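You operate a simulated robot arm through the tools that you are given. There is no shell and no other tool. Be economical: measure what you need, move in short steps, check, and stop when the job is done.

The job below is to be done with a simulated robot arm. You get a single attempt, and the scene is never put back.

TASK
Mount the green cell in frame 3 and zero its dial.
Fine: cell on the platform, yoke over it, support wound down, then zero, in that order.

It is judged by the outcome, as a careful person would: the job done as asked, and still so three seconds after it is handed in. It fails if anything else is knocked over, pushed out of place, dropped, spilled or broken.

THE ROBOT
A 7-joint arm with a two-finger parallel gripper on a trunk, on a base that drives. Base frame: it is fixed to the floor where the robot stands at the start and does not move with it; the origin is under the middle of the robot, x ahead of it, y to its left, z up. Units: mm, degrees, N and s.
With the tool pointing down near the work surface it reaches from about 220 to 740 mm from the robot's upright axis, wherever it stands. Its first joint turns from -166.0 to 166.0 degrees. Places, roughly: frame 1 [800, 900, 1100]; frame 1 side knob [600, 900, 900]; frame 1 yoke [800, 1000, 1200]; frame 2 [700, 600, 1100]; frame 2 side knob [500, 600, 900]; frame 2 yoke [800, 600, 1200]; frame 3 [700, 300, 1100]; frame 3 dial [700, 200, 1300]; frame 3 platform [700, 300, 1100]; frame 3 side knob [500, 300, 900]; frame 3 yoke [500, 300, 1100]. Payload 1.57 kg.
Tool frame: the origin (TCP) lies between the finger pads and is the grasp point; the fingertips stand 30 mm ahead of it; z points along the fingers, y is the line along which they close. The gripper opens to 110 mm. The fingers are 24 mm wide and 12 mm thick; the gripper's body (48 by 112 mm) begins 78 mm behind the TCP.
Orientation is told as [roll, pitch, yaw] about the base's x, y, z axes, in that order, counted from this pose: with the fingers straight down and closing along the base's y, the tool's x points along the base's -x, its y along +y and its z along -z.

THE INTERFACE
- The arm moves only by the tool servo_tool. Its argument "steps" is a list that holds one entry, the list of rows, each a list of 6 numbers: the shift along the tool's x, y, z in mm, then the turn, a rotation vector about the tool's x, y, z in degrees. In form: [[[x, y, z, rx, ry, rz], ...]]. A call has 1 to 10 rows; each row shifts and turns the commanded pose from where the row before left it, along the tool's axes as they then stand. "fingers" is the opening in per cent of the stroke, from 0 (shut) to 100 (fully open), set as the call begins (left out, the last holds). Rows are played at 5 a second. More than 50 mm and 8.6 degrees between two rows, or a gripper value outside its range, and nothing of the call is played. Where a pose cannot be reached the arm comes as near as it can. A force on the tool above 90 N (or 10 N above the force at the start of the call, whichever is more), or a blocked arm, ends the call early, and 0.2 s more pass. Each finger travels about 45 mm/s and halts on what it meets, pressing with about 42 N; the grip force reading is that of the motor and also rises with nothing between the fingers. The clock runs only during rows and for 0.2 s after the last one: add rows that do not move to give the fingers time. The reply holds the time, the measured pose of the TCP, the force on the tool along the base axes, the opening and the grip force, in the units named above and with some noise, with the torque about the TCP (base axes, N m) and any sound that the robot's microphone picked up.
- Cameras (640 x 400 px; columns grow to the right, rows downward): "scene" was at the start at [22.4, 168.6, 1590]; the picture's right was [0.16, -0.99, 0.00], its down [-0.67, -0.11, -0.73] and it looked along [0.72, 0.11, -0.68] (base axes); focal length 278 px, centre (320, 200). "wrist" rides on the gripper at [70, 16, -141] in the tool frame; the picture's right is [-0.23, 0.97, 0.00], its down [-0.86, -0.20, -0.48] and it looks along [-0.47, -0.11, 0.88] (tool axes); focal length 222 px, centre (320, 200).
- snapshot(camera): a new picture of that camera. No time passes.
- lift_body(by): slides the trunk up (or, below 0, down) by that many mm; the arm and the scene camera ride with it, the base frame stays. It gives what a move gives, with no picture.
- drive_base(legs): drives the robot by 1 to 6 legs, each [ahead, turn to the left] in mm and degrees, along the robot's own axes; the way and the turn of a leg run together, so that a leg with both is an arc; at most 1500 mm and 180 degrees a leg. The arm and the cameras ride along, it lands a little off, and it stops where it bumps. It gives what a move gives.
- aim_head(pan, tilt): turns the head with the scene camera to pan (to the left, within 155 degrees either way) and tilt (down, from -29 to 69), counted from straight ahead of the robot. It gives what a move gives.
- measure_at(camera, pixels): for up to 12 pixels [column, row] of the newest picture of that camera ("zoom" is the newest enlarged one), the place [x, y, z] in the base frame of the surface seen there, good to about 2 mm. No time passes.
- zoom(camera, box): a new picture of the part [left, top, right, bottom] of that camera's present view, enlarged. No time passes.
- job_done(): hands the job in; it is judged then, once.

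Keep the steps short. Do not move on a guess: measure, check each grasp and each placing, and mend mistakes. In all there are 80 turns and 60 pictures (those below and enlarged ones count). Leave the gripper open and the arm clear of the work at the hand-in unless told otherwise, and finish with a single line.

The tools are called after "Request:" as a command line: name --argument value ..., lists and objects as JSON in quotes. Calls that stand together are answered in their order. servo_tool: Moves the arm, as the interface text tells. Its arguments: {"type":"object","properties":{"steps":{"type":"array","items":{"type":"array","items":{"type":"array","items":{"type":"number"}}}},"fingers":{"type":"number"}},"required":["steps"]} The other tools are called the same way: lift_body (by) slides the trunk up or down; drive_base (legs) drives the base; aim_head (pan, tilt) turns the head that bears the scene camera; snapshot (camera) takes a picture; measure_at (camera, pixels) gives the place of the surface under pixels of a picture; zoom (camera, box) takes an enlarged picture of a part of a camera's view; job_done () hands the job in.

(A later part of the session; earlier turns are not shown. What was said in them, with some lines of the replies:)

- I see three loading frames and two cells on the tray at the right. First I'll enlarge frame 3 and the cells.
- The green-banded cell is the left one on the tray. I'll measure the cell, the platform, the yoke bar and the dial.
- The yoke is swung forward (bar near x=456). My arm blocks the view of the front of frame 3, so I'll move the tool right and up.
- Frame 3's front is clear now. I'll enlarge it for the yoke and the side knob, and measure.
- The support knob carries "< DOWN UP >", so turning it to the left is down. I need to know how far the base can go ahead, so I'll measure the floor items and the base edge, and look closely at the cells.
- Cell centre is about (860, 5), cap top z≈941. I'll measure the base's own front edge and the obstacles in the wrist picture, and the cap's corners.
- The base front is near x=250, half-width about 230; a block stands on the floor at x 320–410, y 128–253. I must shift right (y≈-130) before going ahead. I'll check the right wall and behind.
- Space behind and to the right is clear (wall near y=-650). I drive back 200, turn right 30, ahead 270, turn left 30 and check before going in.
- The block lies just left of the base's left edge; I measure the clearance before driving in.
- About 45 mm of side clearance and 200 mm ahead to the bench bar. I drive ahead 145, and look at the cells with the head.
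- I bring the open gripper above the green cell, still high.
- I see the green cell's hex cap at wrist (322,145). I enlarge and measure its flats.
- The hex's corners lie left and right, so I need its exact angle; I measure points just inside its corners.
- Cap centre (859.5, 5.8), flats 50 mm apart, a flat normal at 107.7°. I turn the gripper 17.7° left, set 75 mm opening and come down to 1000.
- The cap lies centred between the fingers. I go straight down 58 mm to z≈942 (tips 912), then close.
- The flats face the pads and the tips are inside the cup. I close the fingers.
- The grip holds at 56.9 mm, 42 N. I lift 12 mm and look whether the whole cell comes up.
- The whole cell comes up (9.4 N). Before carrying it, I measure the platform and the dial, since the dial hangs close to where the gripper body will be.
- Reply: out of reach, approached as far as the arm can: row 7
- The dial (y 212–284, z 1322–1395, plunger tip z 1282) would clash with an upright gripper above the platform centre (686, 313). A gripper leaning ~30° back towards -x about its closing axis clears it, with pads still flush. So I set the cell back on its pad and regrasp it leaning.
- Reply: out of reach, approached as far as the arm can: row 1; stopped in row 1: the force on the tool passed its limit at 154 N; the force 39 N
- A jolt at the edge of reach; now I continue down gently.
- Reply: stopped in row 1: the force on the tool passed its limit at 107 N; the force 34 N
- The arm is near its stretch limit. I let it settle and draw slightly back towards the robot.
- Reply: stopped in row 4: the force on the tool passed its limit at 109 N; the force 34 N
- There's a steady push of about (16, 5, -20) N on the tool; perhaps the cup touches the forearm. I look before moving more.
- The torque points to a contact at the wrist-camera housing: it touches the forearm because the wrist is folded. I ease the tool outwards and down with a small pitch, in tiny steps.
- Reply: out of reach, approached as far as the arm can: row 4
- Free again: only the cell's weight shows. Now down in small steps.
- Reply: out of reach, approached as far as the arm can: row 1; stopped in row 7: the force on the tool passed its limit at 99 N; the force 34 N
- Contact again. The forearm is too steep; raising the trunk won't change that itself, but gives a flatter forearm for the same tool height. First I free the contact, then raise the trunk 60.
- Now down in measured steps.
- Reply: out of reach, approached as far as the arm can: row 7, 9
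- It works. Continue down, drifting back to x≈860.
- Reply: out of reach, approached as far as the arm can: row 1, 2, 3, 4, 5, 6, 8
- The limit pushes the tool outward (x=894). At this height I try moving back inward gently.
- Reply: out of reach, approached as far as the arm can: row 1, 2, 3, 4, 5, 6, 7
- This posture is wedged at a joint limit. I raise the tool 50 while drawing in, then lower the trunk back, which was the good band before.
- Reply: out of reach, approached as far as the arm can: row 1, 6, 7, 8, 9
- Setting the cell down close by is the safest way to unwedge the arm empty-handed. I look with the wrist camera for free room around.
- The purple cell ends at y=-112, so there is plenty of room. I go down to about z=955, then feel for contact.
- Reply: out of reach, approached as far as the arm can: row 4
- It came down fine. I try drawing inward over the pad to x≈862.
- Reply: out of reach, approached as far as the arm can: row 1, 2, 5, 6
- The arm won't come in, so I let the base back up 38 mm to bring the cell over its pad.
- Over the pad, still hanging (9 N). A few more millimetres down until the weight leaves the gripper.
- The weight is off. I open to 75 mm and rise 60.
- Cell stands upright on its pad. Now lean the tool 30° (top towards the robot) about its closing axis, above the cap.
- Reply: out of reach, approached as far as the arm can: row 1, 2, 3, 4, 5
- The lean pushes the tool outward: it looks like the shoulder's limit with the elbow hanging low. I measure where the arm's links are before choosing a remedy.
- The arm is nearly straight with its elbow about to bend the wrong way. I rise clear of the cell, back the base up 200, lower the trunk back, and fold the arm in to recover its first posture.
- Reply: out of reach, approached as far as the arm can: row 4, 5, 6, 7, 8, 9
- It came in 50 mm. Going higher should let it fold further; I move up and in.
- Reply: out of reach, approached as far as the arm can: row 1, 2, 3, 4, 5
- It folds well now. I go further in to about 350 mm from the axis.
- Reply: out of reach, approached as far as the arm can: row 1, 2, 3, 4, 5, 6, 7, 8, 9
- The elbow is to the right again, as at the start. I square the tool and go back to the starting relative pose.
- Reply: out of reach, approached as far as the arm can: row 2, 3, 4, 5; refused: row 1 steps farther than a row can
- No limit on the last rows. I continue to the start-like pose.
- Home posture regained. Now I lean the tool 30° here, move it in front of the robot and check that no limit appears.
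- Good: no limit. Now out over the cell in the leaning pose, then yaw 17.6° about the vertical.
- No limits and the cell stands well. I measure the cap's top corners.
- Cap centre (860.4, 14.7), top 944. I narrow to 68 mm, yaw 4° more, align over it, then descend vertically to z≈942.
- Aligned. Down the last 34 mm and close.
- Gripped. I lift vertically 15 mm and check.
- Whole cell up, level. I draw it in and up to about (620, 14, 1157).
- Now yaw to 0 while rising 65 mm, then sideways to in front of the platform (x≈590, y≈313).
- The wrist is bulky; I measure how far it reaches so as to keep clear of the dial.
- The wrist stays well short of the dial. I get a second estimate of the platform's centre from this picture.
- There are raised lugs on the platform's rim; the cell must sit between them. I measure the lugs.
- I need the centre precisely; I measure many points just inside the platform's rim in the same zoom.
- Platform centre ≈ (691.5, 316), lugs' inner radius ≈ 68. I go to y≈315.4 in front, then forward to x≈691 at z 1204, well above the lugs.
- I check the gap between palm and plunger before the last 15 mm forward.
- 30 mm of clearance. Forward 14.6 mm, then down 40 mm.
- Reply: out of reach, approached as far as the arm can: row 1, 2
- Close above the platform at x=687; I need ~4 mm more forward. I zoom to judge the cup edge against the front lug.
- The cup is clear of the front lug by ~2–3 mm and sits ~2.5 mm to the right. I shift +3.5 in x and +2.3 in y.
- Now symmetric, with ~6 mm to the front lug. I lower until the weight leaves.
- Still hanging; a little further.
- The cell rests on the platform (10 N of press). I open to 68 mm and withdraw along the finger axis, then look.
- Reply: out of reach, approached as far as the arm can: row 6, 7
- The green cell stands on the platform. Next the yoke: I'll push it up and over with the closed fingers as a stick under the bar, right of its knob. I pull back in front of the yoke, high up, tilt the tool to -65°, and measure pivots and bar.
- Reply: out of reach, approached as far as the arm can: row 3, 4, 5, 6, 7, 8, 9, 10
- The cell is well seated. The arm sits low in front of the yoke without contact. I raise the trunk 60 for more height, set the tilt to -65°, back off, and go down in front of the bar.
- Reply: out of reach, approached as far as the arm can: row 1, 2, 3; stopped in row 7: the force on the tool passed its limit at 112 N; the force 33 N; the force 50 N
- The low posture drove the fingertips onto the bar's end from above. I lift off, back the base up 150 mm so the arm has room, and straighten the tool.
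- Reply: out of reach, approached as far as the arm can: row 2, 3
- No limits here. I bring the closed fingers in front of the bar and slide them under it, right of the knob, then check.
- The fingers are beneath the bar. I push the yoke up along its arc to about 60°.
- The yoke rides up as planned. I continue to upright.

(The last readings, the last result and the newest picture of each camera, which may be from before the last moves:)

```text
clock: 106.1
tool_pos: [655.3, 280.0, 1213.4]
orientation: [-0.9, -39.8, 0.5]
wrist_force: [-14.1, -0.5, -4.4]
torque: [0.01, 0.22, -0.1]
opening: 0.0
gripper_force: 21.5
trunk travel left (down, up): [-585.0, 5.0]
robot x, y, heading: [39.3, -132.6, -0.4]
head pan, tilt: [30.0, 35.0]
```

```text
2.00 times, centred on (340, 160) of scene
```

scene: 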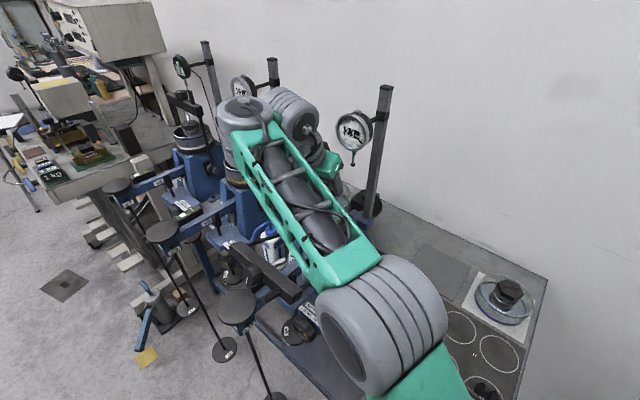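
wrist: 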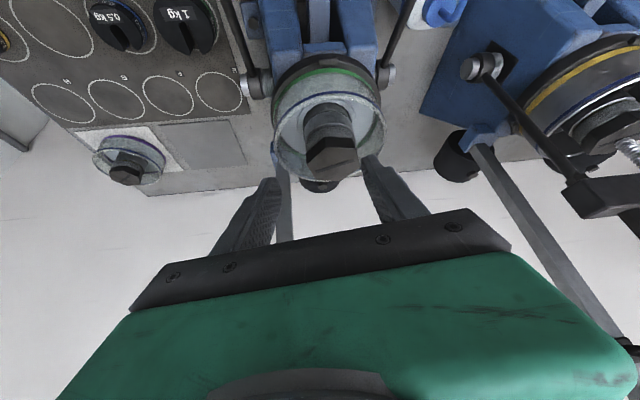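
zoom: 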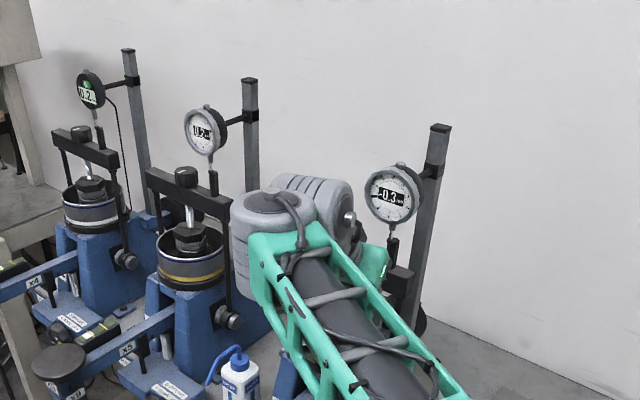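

The yoke is up against its stop and the dial's plunger is engaged (reads about -0.3). I withdraw straight back, check that the yoke stays, and turn the tool horizontal.

Request:
servo_tool --steps '[[[15, 0, -13, 0, 0, 0], [31, 0, -26, 0, 0, 0], [31, 0, -26, 0, 0, 0], [31, 0, -26, 0, 0, 0], [31, 0, -26, 0, 0, 0], [31, 0, -26, 0, 0, 0], [31, 0, -26, 0, 0, 0], [0, 0, 0, 0, 0, 0]]]'

Request:
servo_tool --steps '[[[0, 0, 0, 0, -7.2, 0], [0, 0, 0, 0, -7.2, 0], [0, 0, 0, 0, -7.2, 0], [0, 0, 0, 0, -7.2, 0], [0, 0, 0, 0, -7.2, 0], [0, 0, 0, 0, -7.2, 0], [0, 0, 0, 0, -7.1, 0], [0, 0, 0, 5.2, 0, 0], [0, 0, 0, 5.3, 0, 0], [0, 0, 0, 0, 0, 0]]]' --fingers 100

Request:
lift_body --by -260

Request:
aim_head --pan 40 --tilt 35

Request:
snapshot --camera "scene"

```text
clock: 107.9
tool_pos: [394.2, 280.0, 1215.2]
orientation: [-0.8, -39.8, 0.4]
wrist_force: [-0.6, 0.5, -1.0]
torque: [0.02, 0.01, 0.03]
opening: 0.1
gripper_force: 21.3
trunk travel left (down, up): [-585.0, 5.0]
robot x, y, heading: [44.6, -136.0, -0.6]
head pan, tilt: [30.0, 35.0]
```

```text
clock: 110.1
tool_pos: [401.4, 274.5, 1210.3]
orientation: [-2.8, -78.7, 2.6]
wrist_force: [0.3, 0.3, 0.0]
torque: [0.02, 0.0, 0.0]
opening: 110.2
gripper_force: 0.0
out of reach, approached as far as the arm can: row 6, 7, 8, 9
trunk travel left (down, up): [-585.0, 5.0]
robot x, y, heading: [40.6, -131.6, -0.8]
head pan, tilt: [30.0, 35.0]
```

```text
clock: 111.9
tool_pos: [401.3, 276.3, 1046.8]
orientation: [18.3, -80.2, -18.5]
wrist_force: [-6.8, -6.4, 15.8]
torque: [0.98, -0.17, 0.35]
opening: 104.6
gripper_force: 0.2
trunk travel left (down, up): [-396.0, 194.0]
robot x, y, heading: [41.2, -132.1, -0.7]
head pan, tilt: [30.0, 35.0]
stopped: the force on the tool passed its limit at 110 N (the readings are from after the stop); the commanded pose is now the measured one
```

```text
clock: 112.7
tool_pos: [401.3, 276.9, 1047.1]
orientation: [17.5, -80.1, -17.6]
wrist_force: [-6.4, -6.3, 25.6]
torque: [1.58, -0.4, 0.3]
opening: 106.6
gripper_force: 0.0
trunk travel left (down, up): [-396.0, 194.0]
robot x, y, heading: [41.7, -133.3, -0.9]
head pan, tilt: [40.0, 35.0]
```

```text
5 pictures are left
```

scene: 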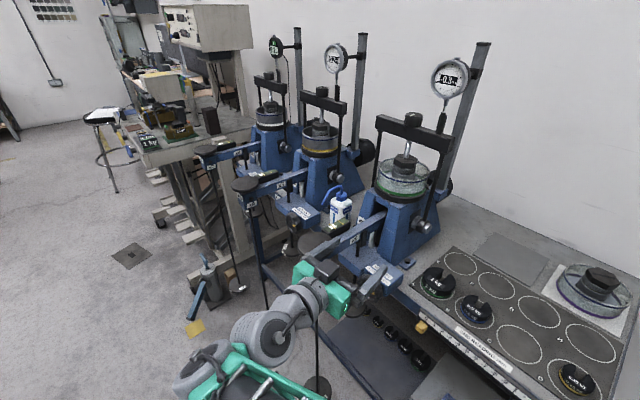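

The yoke stays upright over the cell. The opened left finger has come down on the hanger's pan; I lift off it, back the base 80 mm, move right, square the tool, and lower again clear of the pan.

Request:
lift_body --by 30

Request:
drive_base --legs '[[-85, 0]]'

Request:
servo_tool --steps '[[[0, -15, 0, 0, 0, 0], [0, -15, 0, 2.6, -2.5, -0.3], [0, -15, 0, 2.6, -2.5, -0.3], [0, 0, 0, 2.6, -2.5, -0.3], [0, 0, 0, 2.6, -2.4, -0.3], [0, 0, 0, 0, 0, 0]]]'

Request:
lift_body --by -190

Request:
snapshot --camera "wrist"

```text
clock: 113.4
tool_pos: [401.9, 277.6, 1072.1]
orientation: [14.8, -80.0, -14.8]
wrist_force: [0.1, 0.8, 1.3]
torque: [0.03, -0.03, 0.0]
opening: 110.2
gripper_force: 0.1
trunk travel left (down, up): [-426.0, 164.0]
robot x, y, heading: [40.5, -131.5, -0.8]
head pan, tilt: [40.0, 35.0]
```

```text
clock: 114.5
tool_pos: [317.5, 278.6, 1074.0]
orientation: [15.5, -80.0, -15.5]
wrist_force: [1.2, -0.9, 0.2]
torque: [0.04, -0.02, 0.03]
opening: 110.0
gripper_force: 0.0
trunk travel left (down, up): [-426.0, 164.0]
robot x, y, heading: [-47.3, -130.1, -0.8]
head pan, tilt: [40.0, 35.0]
```

```text
clock: 115.9
tool_pos: [319.6, 260.1, 1063.9]
orientation: [15.4, -79.6, -14.9]
wrist_force: [0.0, 1.3, 0.4]
torque: [-0.03, 0.0, 0.04]
opening: 110.2
gripper_force: 0.0
out of reach, approached as far as the arm can: row 1, 2, 3, 4, 5
trunk travel left (down, up): [-426.0, 164.0]
robot x, y, heading: [-43.5, -130.5, -0.5]
head pan, tilt: [40.0, 35.0]
```

```text
clock: 118.0
tool_pos: [319.4, 260.3, 873.7]
orientation: [15.2, -79.8, -15.0]
wrist_force: [-0.2, 0.7, -0.4]
torque: [0.01, 0.01, -0.02]
opening: 110.0
gripper_force: 0.1
trunk travel left (down, up): [-236.0, 354.0]
robot x, y, heading: [-42.2, -132.3, -0.6]
head pan, tilt: [40.0, 35.0]
```

```text
4 pictures are left
```

wrist: 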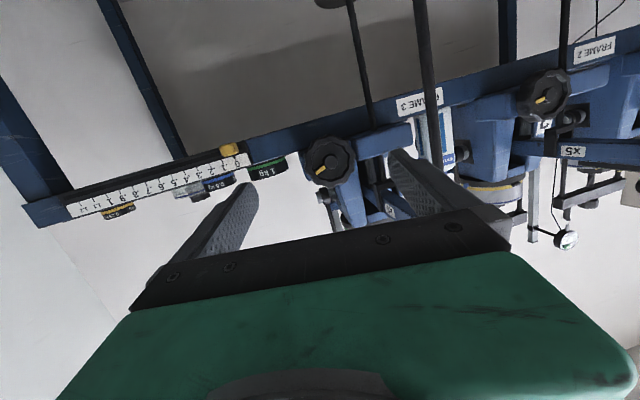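

The knob is right in the middle (332,162). I measure it, move forward 60 mm and align the tool with its axis (10.5° to the right, level).

Request:
measure_at --camera "wrist" --pixels '[[332, 160], [312, 160], [352, 160], [332, 142], [332, 182], [345, 170], [430, 90], [370, 110], [320, 172]]'

Request:
servo_tool --steps '[[[-6.7, 6, 19, 0, 0, 0], [-6.7, 6, 19, 0, 0, 0], [-6.7, 6, 19, 0, 0, 0], [0, 0, 0, 2.6, -2.5, -0.3], [0, 0, 0, 2.6, -2.5, -0.3], [0, 0, 0, 2.6, -2.5, -0.3], [0, 0, 0, 2.6, -2.4, -0.3], [0, 0, 0, 0, 0, 0]]]'

```text
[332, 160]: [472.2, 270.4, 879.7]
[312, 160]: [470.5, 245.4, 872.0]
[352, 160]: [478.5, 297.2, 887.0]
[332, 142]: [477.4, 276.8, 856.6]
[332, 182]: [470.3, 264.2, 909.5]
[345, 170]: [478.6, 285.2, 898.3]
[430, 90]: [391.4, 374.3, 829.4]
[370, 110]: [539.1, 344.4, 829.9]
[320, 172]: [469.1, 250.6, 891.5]
```

```text
clock: 119.8
tool_pos: [391.8, 276.6, 885.4]
orientation: [14.9, -84.2, -19.2]
wrist_force: [0.6, -0.1, 0.3]
torque: [-0.01, 0.0, -0.01]
opening: 109.8
gripper_force: 0.0
out of reach, approached as far as the arm can: row 5, 6, 7
trunk travel left (down, up): [-236.0, 354.0]
robot x, y, heading: [-43.6, -130.2, -0.6]
head pan, tilt: [40.0, 35.0]
```

Knob centre (474, 270.5, 882), about 60 mm wide. The tool is within 6° of its axis. I move in over it, close, and turn it left (DOWN) by 85°.

Request:
servo_tool --steps '[[[-1.2, 0.3, 18, 0, 0, 0], [-1.2, 0.3, 18, 0, 0, 0], [-1.2, 0.3, 18, 0, 0, 0], [-1.2, 0.3, 18, 0, 0, 0], [0, 0, 0, 0, 0, 0]]]'

Request:
servo_tool --steps '[[[0, 0, 0, 0, 0, 0], [0, 0, 0, 0, 0, 0], [0, 0, 0, 0, 0, 0], [0, 0, 0, 0, 0, 0], [0, 0, 0, 0, 0, 0]]]' --fingers 0

Request:
servo_tool --steps '[[[0, 0, 0, 0, 0, -8.5], [0, 0, 0, 0, 0, -8.5], [0, 0, 0, 0, 0, -8.5], [0, 0, 0, 0, 0, -8.5], [0, 0, 0, 0, 0, -8.5], [0, 0, 0, 0, 0, -8.5], [0, 0, 0, 0, 0, -8.5], [0, 0, 0, 0, 0, -8.5], [0, 0, 0, 0, 0, -8.5], [0, 0, 0, 0, 0, -8.5]]]'

Request:
servo_tool --steps '[[[0, 0, 0, 0, 0, -8.5], [0, 0, 0, 0, 0, -8.5], [0, 0, 0, 0, 0, -8.5], [0, 0, 0, 0, 0, -8.5], [0, 0, 0, 0, 0, -8.5], [0, 0, 0, 0, 0, 0]]]'

```text
clock: 121.0
tool_pos: [464.9, 270.3, 882.3]
orientation: [15.1, -84.3, -19.4]
wrist_force: [0.4, 0.1, -0.3]
torque: [0.02, -0.01, 0.01]
opening: 110.0
gripper_force: 0.1
trunk travel left (down, up): [-236.0, 354.0]
robot x, y, heading: [-46.0, -131.5, -0.6]
head pan, tilt: [40.0, 35.0]
```

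```text
clock: 122.2
tool_pos: [465.1, 267.5, 882.2]
orientation: [15.1, -84.3, -19.7]
wrist_force: [-1.9, -19.7, -0.6]
torque: [-0.12, -0.41, -1.49]
opening: 71.8
gripper_force: 40.0
trunk travel left (down, up): [-236.0, 354.0]
robot x, y, heading: [-43.4, -131.7, -0.7]
head pan, tilt: [40.0, 35.0]
```

```text
clock: 124.4
tool_pos: [464.4, 270.5, 883.3]
orientation: [-84.5, -6.3, 85.3]
wrist_force: [0.5, -7.0, 0.6]
torque: [0.09, 0.39, -0.71]
opening: 71.1
gripper_force: 45.0
trunk travel left (down, up): [-236.0, 354.0]
robot x, y, heading: [-44.2, -130.5, -0.6]
head pan, tilt: [40.0, 35.0]
```

```text
clock: 125.8
tool_pos: [463.8, 270.0, 879.2]
orientation: [-82.9, 36.2, 90.0]
wrist_force: [-10.2, -5.2, -21.5]
torque: [0.09, 0.53, 0.54]
opening: 69.7
gripper_force: 45.2
trunk travel left (down, up): [-236.0, 354.0]
robot x, y, heading: [-42.2, -136.8, -0.7]
head pan, tilt: [40.0, 35.0]
```

The knob turned 127° freely in my grip (71 mm). I open, wind the wrist back 212°, regrip, and turn another 212° left; then open and look.

Request:
servo_tool --steps '[[[0, 0, 0, 0, 0, 0], [0, 0, 0, 0, 0, 0], [0, 0, 0, 0, 0, 8.5], [0, 0, 0, 0, 0, 8.5], [0, 0, 0, 0, 0, 8.5], [0, 0, 0, 0, 0, 8.5], [0, 0, 0, 0, 0, 8.5], [0, 0, 0, 0, 0, 8.5], [0, 0, 0, 0, 0, 8.5], [0, 0, 0, 0, 0, 8.5]]]' --fingers 95

Request:
servo_tool --steps '[[[0, 0, 0, 0, 0, 8.5], [0, 0, 0, 0, 0, 8.5], [0, 0, 0, 0, 0, 8.5], [0, 0, 0, 0, 0, 8.5], [0, 0, 0, 0, 0, 8.5], [0, 0, 0, 0, 0, 8.5], [0, 0, 0, 0, 0, 8.5], [0, 0, 0, 0, 0, 8.5], [0, 0, 0, 0, 0, 8.5], [0, 0, 0, 0, 0, 8.5]]]'

Request:
servo_tool --steps '[[[0, 0, 0, 0, 0, 8.5], [0, 0, 0, 0, 0, 8.5], [0, 0, 0, 0, 0, 8.5], [0, 0, 0, 0, 0, 8.5], [0, 0, 0, 0, 0, 8.5], [0, 0, 0, 0, 0, 8.5], [0, 0, 0, 0, 0, 8.5], [0, 0, 0, 0, 0, 0]]]'

Request:
servo_tool --steps '[[[0, 0, 0, 0, 0, 0], [0, 0, 0, 0, 0, 0], [0, 0, 0, 0, 0, 0], [0, 0, 0, 0, 0, 0], [0, 0, 0, 0, 0, -8.5], [0, 0, 0, 0, 0, -8.5], [0, 0, 0, 0, 0, -8.5], [0, 0, 0, 0, 0, -8.5], [0, 0, 0, 0, 0, -8.5], [0, 0, 0, 0, 0, -8.5]]]' --fingers 0

Request:
servo_tool --steps '[[[0, 0, 0, 0, 0, -8.5], [0, 0, 0, 0, 0, -8.5], [0, 0, 0, 0, 0, -8.5], [0, 0, 0, 0, 0, -8.5], [0, 0, 0, 0, 0, -8.5], [0, 0, 0, 0, 0, -8.5], [0, 0, 0, 0, 0, -8.5], [0, 0, 0, 0, 0, -8.5], [0, 0, 0, 0, 0, -8.5], [0, 0, 0, 0, 0, -8.5]]]'

Request:
servo_tool --steps '[[[0, 0, 0, 0, 0, -8.5], [0, 0, 0, 0, 0, -8.5], [0, 0, 0, 0, 0, -8.5], [0, 0, 0, 0, 0, -8.5], [0, 0, 0, 0, 0, -8.5], [0, 0, 0, 0, 0, -8.5], [0, 0, 0, 0, 0, -8.5], [0, 0, 0, 0, 0, -8.5], [0, 0, 0, 0, 0, 0]]]'

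Request:
zoom --camera "scene" --box '[280, 0, 520, 200]'

```text
clock: 128.0
tool_pos: [463.7, 269.0, 880.5]
orientation: [-83.4, -32.0, 82.1]
wrist_force: [-0.6, -0.8, 0.3]
torque: [0.01, 0.02, 0.0]
opening: 104.5
gripper_force: 0.2
trunk travel left (down, up): [-236.0, 354.0]
robot x, y, heading: [-43.9, -133.2, -0.5]
head pan, tilt: [40.0, 35.0]
```

```text
clock: 130.2
tool_pos: [463.5, 270.9, 883.4]
orientation: [78.0, -62.3, -83.6]
wrist_force: [-1.5, -0.1, 0.4]
torque: [0.0, 0.01, 0.0]
opening: 104.6
gripper_force: 0.0
trunk travel left (down, up): [-236.0, 354.0]
robot x, y, heading: [-45.7, -137.3, -0.9]
head pan, tilt: [40.0, 35.0]
```

```text
clock: 132.0
tool_pos: [465.1, 270.6, 881.3]
orientation: [84.4, -3.4, -93.8]
wrist_force: [-0.2, -0.3, -0.8]
torque: [-0.01, -0.03, 0.03]
opening: 104.5
gripper_force: 0.0
trunk travel left (down, up): [-236.0, 354.0]
robot x, y, heading: [-48.6, -128.3, -0.5]
head pan, tilt: [40.0, 35.0]
```

```text
clock: 134.2
tool_pos: [465.0, 269.2, 879.7]
orientation: [80.2, -54.2, -86.4]
wrist_force: [-3.7, -16.2, -22.3]
torque: [1.33, 0.72, -1.16]
opening: 70.0
gripper_force: 44.9
trunk travel left (down, up): [-236.0, 354.0]
robot x, y, heading: [-43.1, -135.6, -0.6]
head pan, tilt: [40.0, 35.0]
```

```text
clock: 136.4
tool_pos: [465.9, 269.8, 883.9]
orientation: [-82.7, -40.3, 81.1]
wrist_force: [1.2, -11.1, 7.5]
torque: [0.57, -0.51, -0.52]
opening: 72.9
gripper_force: 44.7
trunk travel left (down, up): [-236.0, 354.0]
robot x, y, heading: [-41.8, -133.2, -0.6]
head pan, tilt: [40.0, 35.0]
```

```text
clock: 138.4
tool_pos: [464.8, 272.6, 880.2]
orientation: [-83.5, 27.6, 88.8]
wrist_force: [-3.8, -1.5, -15.5]
torque: [1.81, -0.72, 0.07]
opening: 70.9
gripper_force: 45.1
trunk travel left (down, up): [-236.0, 354.0]
robot x, y, heading: [-43.6, -133.6, -0.4]
head pan, tilt: [40.0, 35.0]
```

```text
2.00 times, centred on (400, 100) of scene
5 turns are left
```

zoom: 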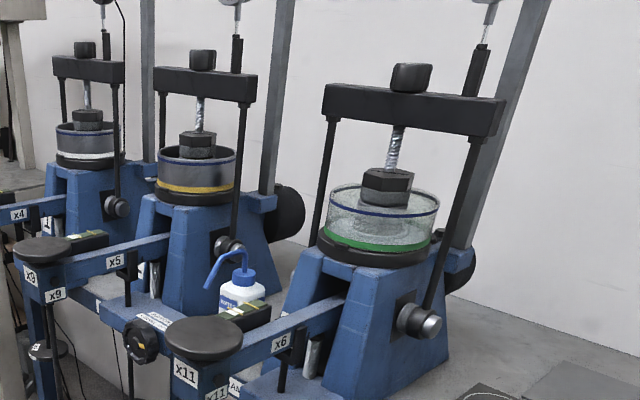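

The turning torque rose to 1.8 Nm in the last turn: the support is at its lower stop. The cell, yoke and pin stand right. Now I open, back off, close the fingers, raise the trunk, come forward and read the dial.

Request:
servo_tool --steps '[[[0, 0, 0, 0, 0, 0], [0, 0, 0, 0, 0, 0], [0, 0, 0, 0, 0, 0], [0, 0, -15, 0, 0, 0], [0, 0, -30, 0, 0, 0], [0, 0, -30, 0, 0, 0], [0, 0, -30, 0, 0, 0], [0, 0, -25, 0, 0, 0]]]' --fingers 100

Request:
servo_tool --steps '[[[0, 0, 0, 0, 0, 8.5], [0, 0, 0, 0, 0, 8.5], [0, 0, 0, 0, 0, 8.5], [0, 0, 0, 0, 0, 8.5], [0, 0, 0, 0, 0, 8.5], [0, 0, 0, 0, 0, 8.5], [0, 0, 0, 0, 0, 8.5], [0, 0, 0, 0, 0, 8.5], [0, 0, 0, 0, 0, 8.5], [0, 0, 0, 0, 0, 8.5]]]' --fingers 0

Request:
servo_tool --steps '[[[0, 0, 0, 0, 0, 8.5], [0, 0, 0, 0, 0, 8.5], [0, 0, 0, 0, 0, 8.5], [0, 0, 0, 0, 0, 8.5], [0, 0, 0, 0, 0, 8.5], [0, 0, 0, 0, 0, 0]]]'

Request:
lift_body --by 350

Request:
drive_base --legs '[[85, 0]]'

Request:
servo_tool --steps '[[[-25, -5, 10, 1.5, -1.5, 0], [-25, -5, 10, 1.5, -1.5, 0], [-25, -5, 10, 1.5, -1.5, 0], [-25, -5, 10, 1.5, -1.5, 0], [-25, 0, 10, 0, 0, 0], [0, 0, 0, 0, 0, 0]]]' --fingers 100

Request:
aim_head --pan 20 --tilt 25

Request:
zoom --camera "scene" --box '[270, 150, 370, 250]'

Request:
measure_at --camera "zoom" --pixels '[[320, 200], [260, 200], [380, 200], [320, 140], [320, 260], [290, 170], [350, 230], [350, 170], [290, 230], [320, 100], [320, 300]]'

```text
clock: 140.2
tool_pos: [386.1, 276.2, 892.0]
orientation: [-83.1, 27.2, 89.4]
wrist_force: [0.2, -0.4, -0.1]
torque: [0.01, -0.01, -0.01]
opening: 110.1
gripper_force: 0.0
out of reach, approached as far as the arm can: row 6, 7, 8
trunk travel left (down, up): [-236.0, 354.0]
robot x, y, heading: [-44.1, -128.0, -0.4]
head pan, tilt: [40.0, 35.0]
```

```text
clock: 142.4
tool_pos: [386.5, 276.9, 891.5]
orientation: [-79.0, -57.2, 77.0]
wrist_force: [-0.4, 0.0, -0.3]
torque: [0.02, 0.01, 0.03]
opening: 0.1
gripper_force: 21.4
trunk travel left (down, up): [-236.0, 354.0]
robot x, y, heading: [-46.2, -131.6, -0.5]
head pan, tilt: [40.0, 35.0]
```

```text
clock: 143.8
tool_pos: [386.7, 275.9, 892.4]
orientation: [59.4, -78.3, -63.8]
wrist_force: [0.3, -0.8, -1.1]
torque: [0.0, -0.01, 0.03]
opening: 0.0
gripper_force: 21.3
trunk travel left (down, up): [-236.0, 354.0]
robot x, y, heading: [-47.7, -135.5, -0.5]
head pan, tilt: [40.0, 35.0]
```

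```text
clock: 147.2
tool_pos: [387.3, 275.9, 1242.1]
orientation: [59.0, -78.5, -63.5]
wrist_force: [-0.1, -0.2, 0.7]
torque: [-0.02, 0.01, -0.02]
opening: 0.2
gripper_force: 20.9
trunk travel left (down, up): [-586.0, 4.0]
robot x, y, heading: [-44.8, -128.8, -0.8]
head pan, tilt: [40.0, 35.0]
```

```text
clock: 148.3
tool_pos: [469.9, 277.6, 1241.5]
orientation: [59.0, -78.3, -63.2]
wrist_force: [0.7, -0.7, 0.1]
torque: [0.03, 0.01, 0.0]
opening: 0.0
gripper_force: 20.6
trunk travel left (down, up): [-586.0, 4.0]
robot x, y, heading: [36.3, -132.1, -0.6]
head pan, tilt: [40.0, 35.0]
```

```text
clock: 149.7
tool_pos: [524.2, 237.5, 1289.5]
orientation: [75.3, -80.0, -84.0]
wrist_force: [0.0, 0.0, -0.3]
torque: [0.01, -0.01, -0.02]
opening: 110.1
gripper_force: 0.1
out of reach, approached as far as the arm can: row 1, 2, 3, 4, 5
trunk travel left (down, up): [-586.0, 4.0]
robot x, y, heading: [39.4, -131.1, -0.7]
head pan, tilt: [40.0, 35.0]
```

```text
clock: 150.5
tool_pos: [524.3, 238.1, 1289.4]
orientation: [75.3, -79.9, -84.1]
wrist_force: [-0.3, -0.3, 0.5]
torque: [-0.02, 0.02, -0.01]
opening: 109.9
gripper_force: 0.1
trunk travel left (down, up): [-586.0, 4.0]
robot x, y, heading: [41.0, -132.6, -0.6]
head pan, tilt: [20.0, 25.0]
```

```text
4.00 times, centred on (320, 200) of scene
```

zoom: 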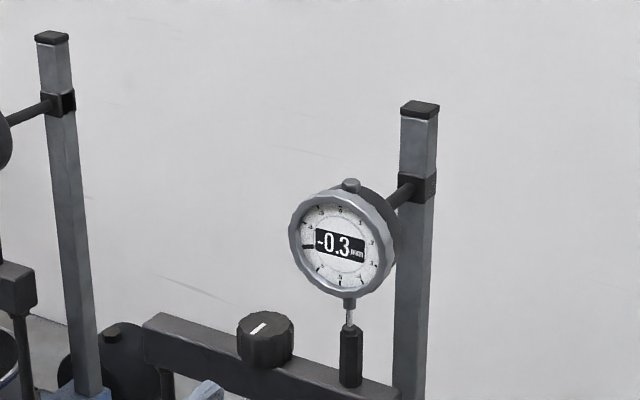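

```text
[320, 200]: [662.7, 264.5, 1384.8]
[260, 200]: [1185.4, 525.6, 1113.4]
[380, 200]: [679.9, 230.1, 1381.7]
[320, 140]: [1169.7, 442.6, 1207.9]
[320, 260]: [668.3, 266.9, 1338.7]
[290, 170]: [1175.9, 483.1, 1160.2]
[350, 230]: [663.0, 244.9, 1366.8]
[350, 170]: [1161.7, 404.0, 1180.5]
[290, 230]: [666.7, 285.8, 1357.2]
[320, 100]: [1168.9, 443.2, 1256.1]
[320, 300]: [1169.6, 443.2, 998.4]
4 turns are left
```

The dial reads -0.3 with the needle at its left; so the bezel must turn about 108° left. The tool already points along the dial's axis. I move in front of the dial's centre (664, 248.5, 1358), then over the bezel by ~10 mm.

Request:
servo_tool --steps '[[[-16.8, 10.9, 5, 0, 0, 0], [-16.8, 10.9, 5, 0, 0, 0], [-16.8, 10.9, 10, 0, 0, 0], [-16.9, 11, 10, 0, 0, 0], [0, 0, 20, 0, 0, 0], [0, 0, 20, 0, 0, 0], [0, 0, 10, 0, 0, 0], [0, 0, 0, 0, 0, 0]]]'

Request:
measure_at --camera "zoom" --pixels '[[341, 246], [296, 246], [385, 246], [341, 200], [341, 290], [370, 280], [312, 215], [372, 213], [310, 275]]'

```text
clock: 152.3
tool_pos: [571.6, 231.5, 1288.8]
orientation: [84.0, -80.3, -94.6]
wrist_force: [0.6, 0.7, -0.1]
torque: [0.0, 0.02, 0.02]
opening: 110.0
gripper_force: 0.0
out of reach, approached as far as the arm can: row 1, 2, 3, 4, 5
trunk travel left (down, up): [-586.0, 4.0]
robot x, y, heading: [37.8, -129.1, -1.0]
head pan, tilt: [20.0, 25.0]
```

```text
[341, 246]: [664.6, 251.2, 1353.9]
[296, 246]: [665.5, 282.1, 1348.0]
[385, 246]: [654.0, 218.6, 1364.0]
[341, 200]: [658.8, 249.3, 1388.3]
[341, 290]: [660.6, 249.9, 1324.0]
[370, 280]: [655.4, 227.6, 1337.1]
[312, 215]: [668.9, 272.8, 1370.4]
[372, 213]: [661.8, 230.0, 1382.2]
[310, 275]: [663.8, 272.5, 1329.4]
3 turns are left
```

Upward was blocked because the arm is too folded here; the direction is perfectly on the dial's axis though. I back the base 70 mm, extend the arm, then rise to the dial's axis just in front of it.

Request:
drive_base --legs '[[-70, 0]]'

Request:
servo_tool --steps '[[[0, 0, 24.6, 0, 0, 0], [0, 0, 24.6, 0, 0, 0], [0, 0, 24.6, 0, 0, 0], [0, 0, 24.5, 0, 0, 0], [0, 0, 0, 0, 0, 0], [-15, 14.4, 0, 0, 0, 0], [-15, 14.4, 0, 0, 0, 0], [-15, 14.4, 0, 0, 0, 0], [-15, 14.4, 0, 0, 0, 0], [0, 0, 0, 0, 0, 0]]]'

```text
clock: 153.3
tool_pos: [499.8, 231.5, 1289.1]
orientation: [84.1, -80.3, -94.8]
wrist_force: [0.0, 0.8, 0.0]
torque: [0.01, 0.02, -0.01]
opening: 110.2
gripper_force: 0.0
trunk travel left (down, up): [-586.0, 4.0]
robot x, y, heading: [-32.3, -129.2, -0.6]
head pan, tilt: [20.0, 25.0]
```

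```text
clock: 155.5
tool_pos: [608.5, 258.6, 1356.0]
orientation: [83.7, -80.4, -94.3]
wrist_force: [0.1, 0.4, 1.2]
torque: [0.01, 0.0, 0.0]
opening: 110.3
gripper_force: 0.1
trunk travel left (down, up): [-586.0, 4.0]
robot x, y, heading: [-28.7, -132.9, -0.3]
head pan, tilt: [20.0, 25.0]
2 turns are left
```

Exactly on the dial's axis with no limits. Now over the bezel, grip, turn 104° left (needle angle measured), open, withdraw, and read.

Request:
servo_tool --steps '[[[0, 1, 9, 0, 0, 0], [0, 0, 9, 0, 0, 0], [0, 0, 8, 0, 0, 0], [0, 0, 7, 0, 0, 0], [0, 0, 0, 0, 0, 0]]]'

Request:
servo_tool --steps '[[[0, 0, 0, 0, 0, 0], [0, 0, 0, 0, 0, 0], [0, 0, 0, 0, 0, 0], [0, 0, 0, 0, 0, 0], [0, 0, 0, 0, 0, 0]]]' --fingers 0

Request:
servo_tool --steps '[[[0, 0, 0, 0, 0, -8.5], [0, 0, 0, 0, 0, -8.5], [0, 0, 0, 0, 0, -8.5], [0, 0, 0, 0, 0, -8.5], [0, 0, 0, 0, 0, -8.5], [0, 0, 0, 0, 0, -8.5], [0, 0, 0, 0, 0, -8.5], [0, 0, 0, 0, 0, -8.5], [0, 0, 0, 0, 0, -8.5], [0, 0, 0, 0, 0, -8.5]]]'

Request:
servo_tool --steps '[[[0, 0, 0, 0, 0, -8.5], [0, 0, 0, 0, 0, -8.5], [0, 0, 0, 0, 0, -2], [0, 0, 0, 0, 0, 0], [0, 0, 0, 0, 0, 0]]]'

Request:
servo_tool --steps '[[[0, 0, 0, 0, 0, 0], [0, 0, 0, 0, 0, 0], [0, 0, 0, 0, 0, 0], [0, 0, -10, 0, 0, 0], [0, 0, -20, 0, 0, 0], [0, 0, -25, 0, 0, 0], [0, 0, -25, 0, 0, 0], [0, 0, 0, 0, 0, 0]]]' --fingers 100

Request:
aim_head --pan 18 --tilt 23

Request:
zoom --camera "scene" --box '[280, 160, 360, 240]'

Request:
snapshot --camera "wrist"

```text
clock: 156.7
tool_pos: [641.3, 254.2, 1355.7]
orientation: [83.7, -80.3, -94.4]
wrist_force: [0.5, 0.0, -0.7]
torque: [-0.02, 0.01, -0.03]
opening: 109.8
gripper_force: 0.1
trunk travel left (down, up): [-586.0, 4.0]
robot x, y, heading: [-29.6, -130.4, -0.7]
head pan, tilt: [20.0, 25.0]
```

```text
clock: 157.9
tool_pos: [641.1, 256.0, 1355.1]
orientation: [83.8, -80.5, -94.3]
wrist_force: [3.5, 6.8, 2.0]
torque: [0.04, 0.14, 0.49]
opening: 70.6
gripper_force: 38.0
trunk travel left (down, up): [-586.0, 4.0]
robot x, y, heading: [-25.1, -130.6, -0.4]
head pan, tilt: [20.0, 25.0]
```

```text
clock: 160.1
tool_pos: [641.0, 254.4, 1354.2]
orientation: [-89.0, -14.4, 79.2]
wrist_force: [-2.4, 1.6, -1.8]
torque: [0.02, 0.27, -0.72]
opening: 69.8
gripper_force: 45.5
trunk travel left (down, up): [-586.0, 4.0]
robot x, y, heading: [-28.5, -128.7, -0.9]
head pan, tilt: [20.0, 25.0]
```

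```text
clock: 161.3
tool_pos: [641.0, 253.9, 1355.2]
orientation: [-88.9, 4.4, 79.6]
wrist_force: [-0.2, 1.6, 0.9]
torque: [-0.13, -0.54, 0.01]
opening: 69.8
gripper_force: 45.4
trunk travel left (down, up): [-586.0, 4.0]
robot x, y, heading: [-30.6, -131.3, -0.5]
head pan, tilt: [20.0, 25.0]
```

```text
clock: 163.1
tool_pos: [562.9, 267.3, 1355.5]
orientation: [-89.1, 4.4, 79.6]
wrist_force: [0.8, 0.3, 0.7]
torque: [-0.01, -0.01, 0.01]
opening: 109.9
gripper_force: 0.1
trunk travel left (down, up): [-586.0, 4.0]
robot x, y, heading: [-31.8, -128.8, -0.7]
head pan, tilt: [20.0, 25.0]
```

```text
clock: 163.7
tool_pos: [563.0, 266.6, 1355.6]
orientation: [-89.1, 4.4, 79.5]
wrist_force: [0.7, 0.0, 0.3]
torque: [0.0, 0.04, 0.02]
opening: 110.3
gripper_force: 0.1
trunk travel left (down, up): [-586.0, 4.0]
robot x, y, heading: [-32.1, -133.2, -0.6]
head pan, tilt: [18.0, 23.0]
```

```text
5.00 times, centred on (320, 200) of scene
```

zoom: 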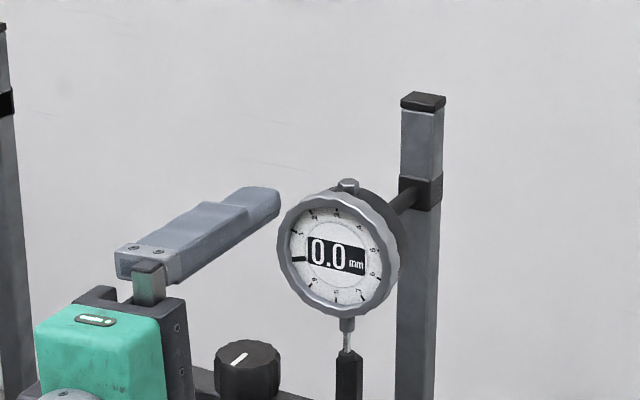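

```text
0 pictures are left
1 turns are left
```

wrist: 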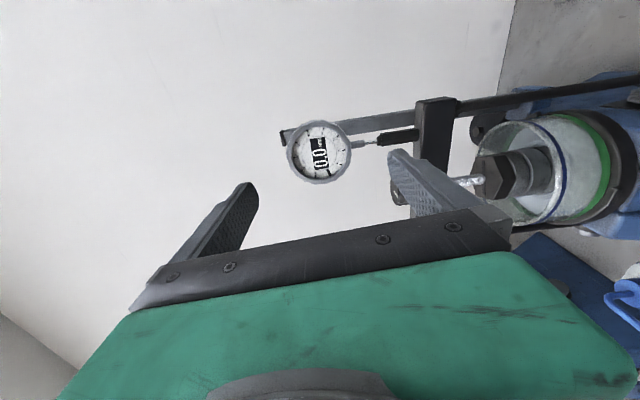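

The dial reads 0.0 with the yoke over the green cell and the support down. The gripper is open, so I draw back 60 mm more and hand in.

Request:
servo_tool --steps '[[[0, 0, -20, 0, 0, 0], [0, 0, -20, 0, 0, 0], [0, 0, -20, 0, 0, 0], [0, 0, 0, 0, 0, 0]]]'

Request:
job_done

```text
clock: 164.7
tool_pos: [502.7, 278.3, 1359.1]
orientation: [-88.9, 4.4, 79.5]
wrist_force: [0.6, -1.5, -0.8]
torque: [0.0, -0.02, -0.04]
opening: 109.9
gripper_force: 0.1
trunk travel left (down, up): [-586.0, 4.0]
robot x, y, heading: [-30.0, -130.5, -0.8]
head pan, tilt: [18.0, 23.0]
```

```text
The job is handed in.
```

The green cell is on frame 3's platform with the yoke over it, the support was wound down until the knob resisted (taken as its lower stop, not seen), and the dial then zeroed to read 0.0; on the way the fingers pressed once on the yoke bar's end and once on frame 3's hanger pan, and I saw nothing displaced.
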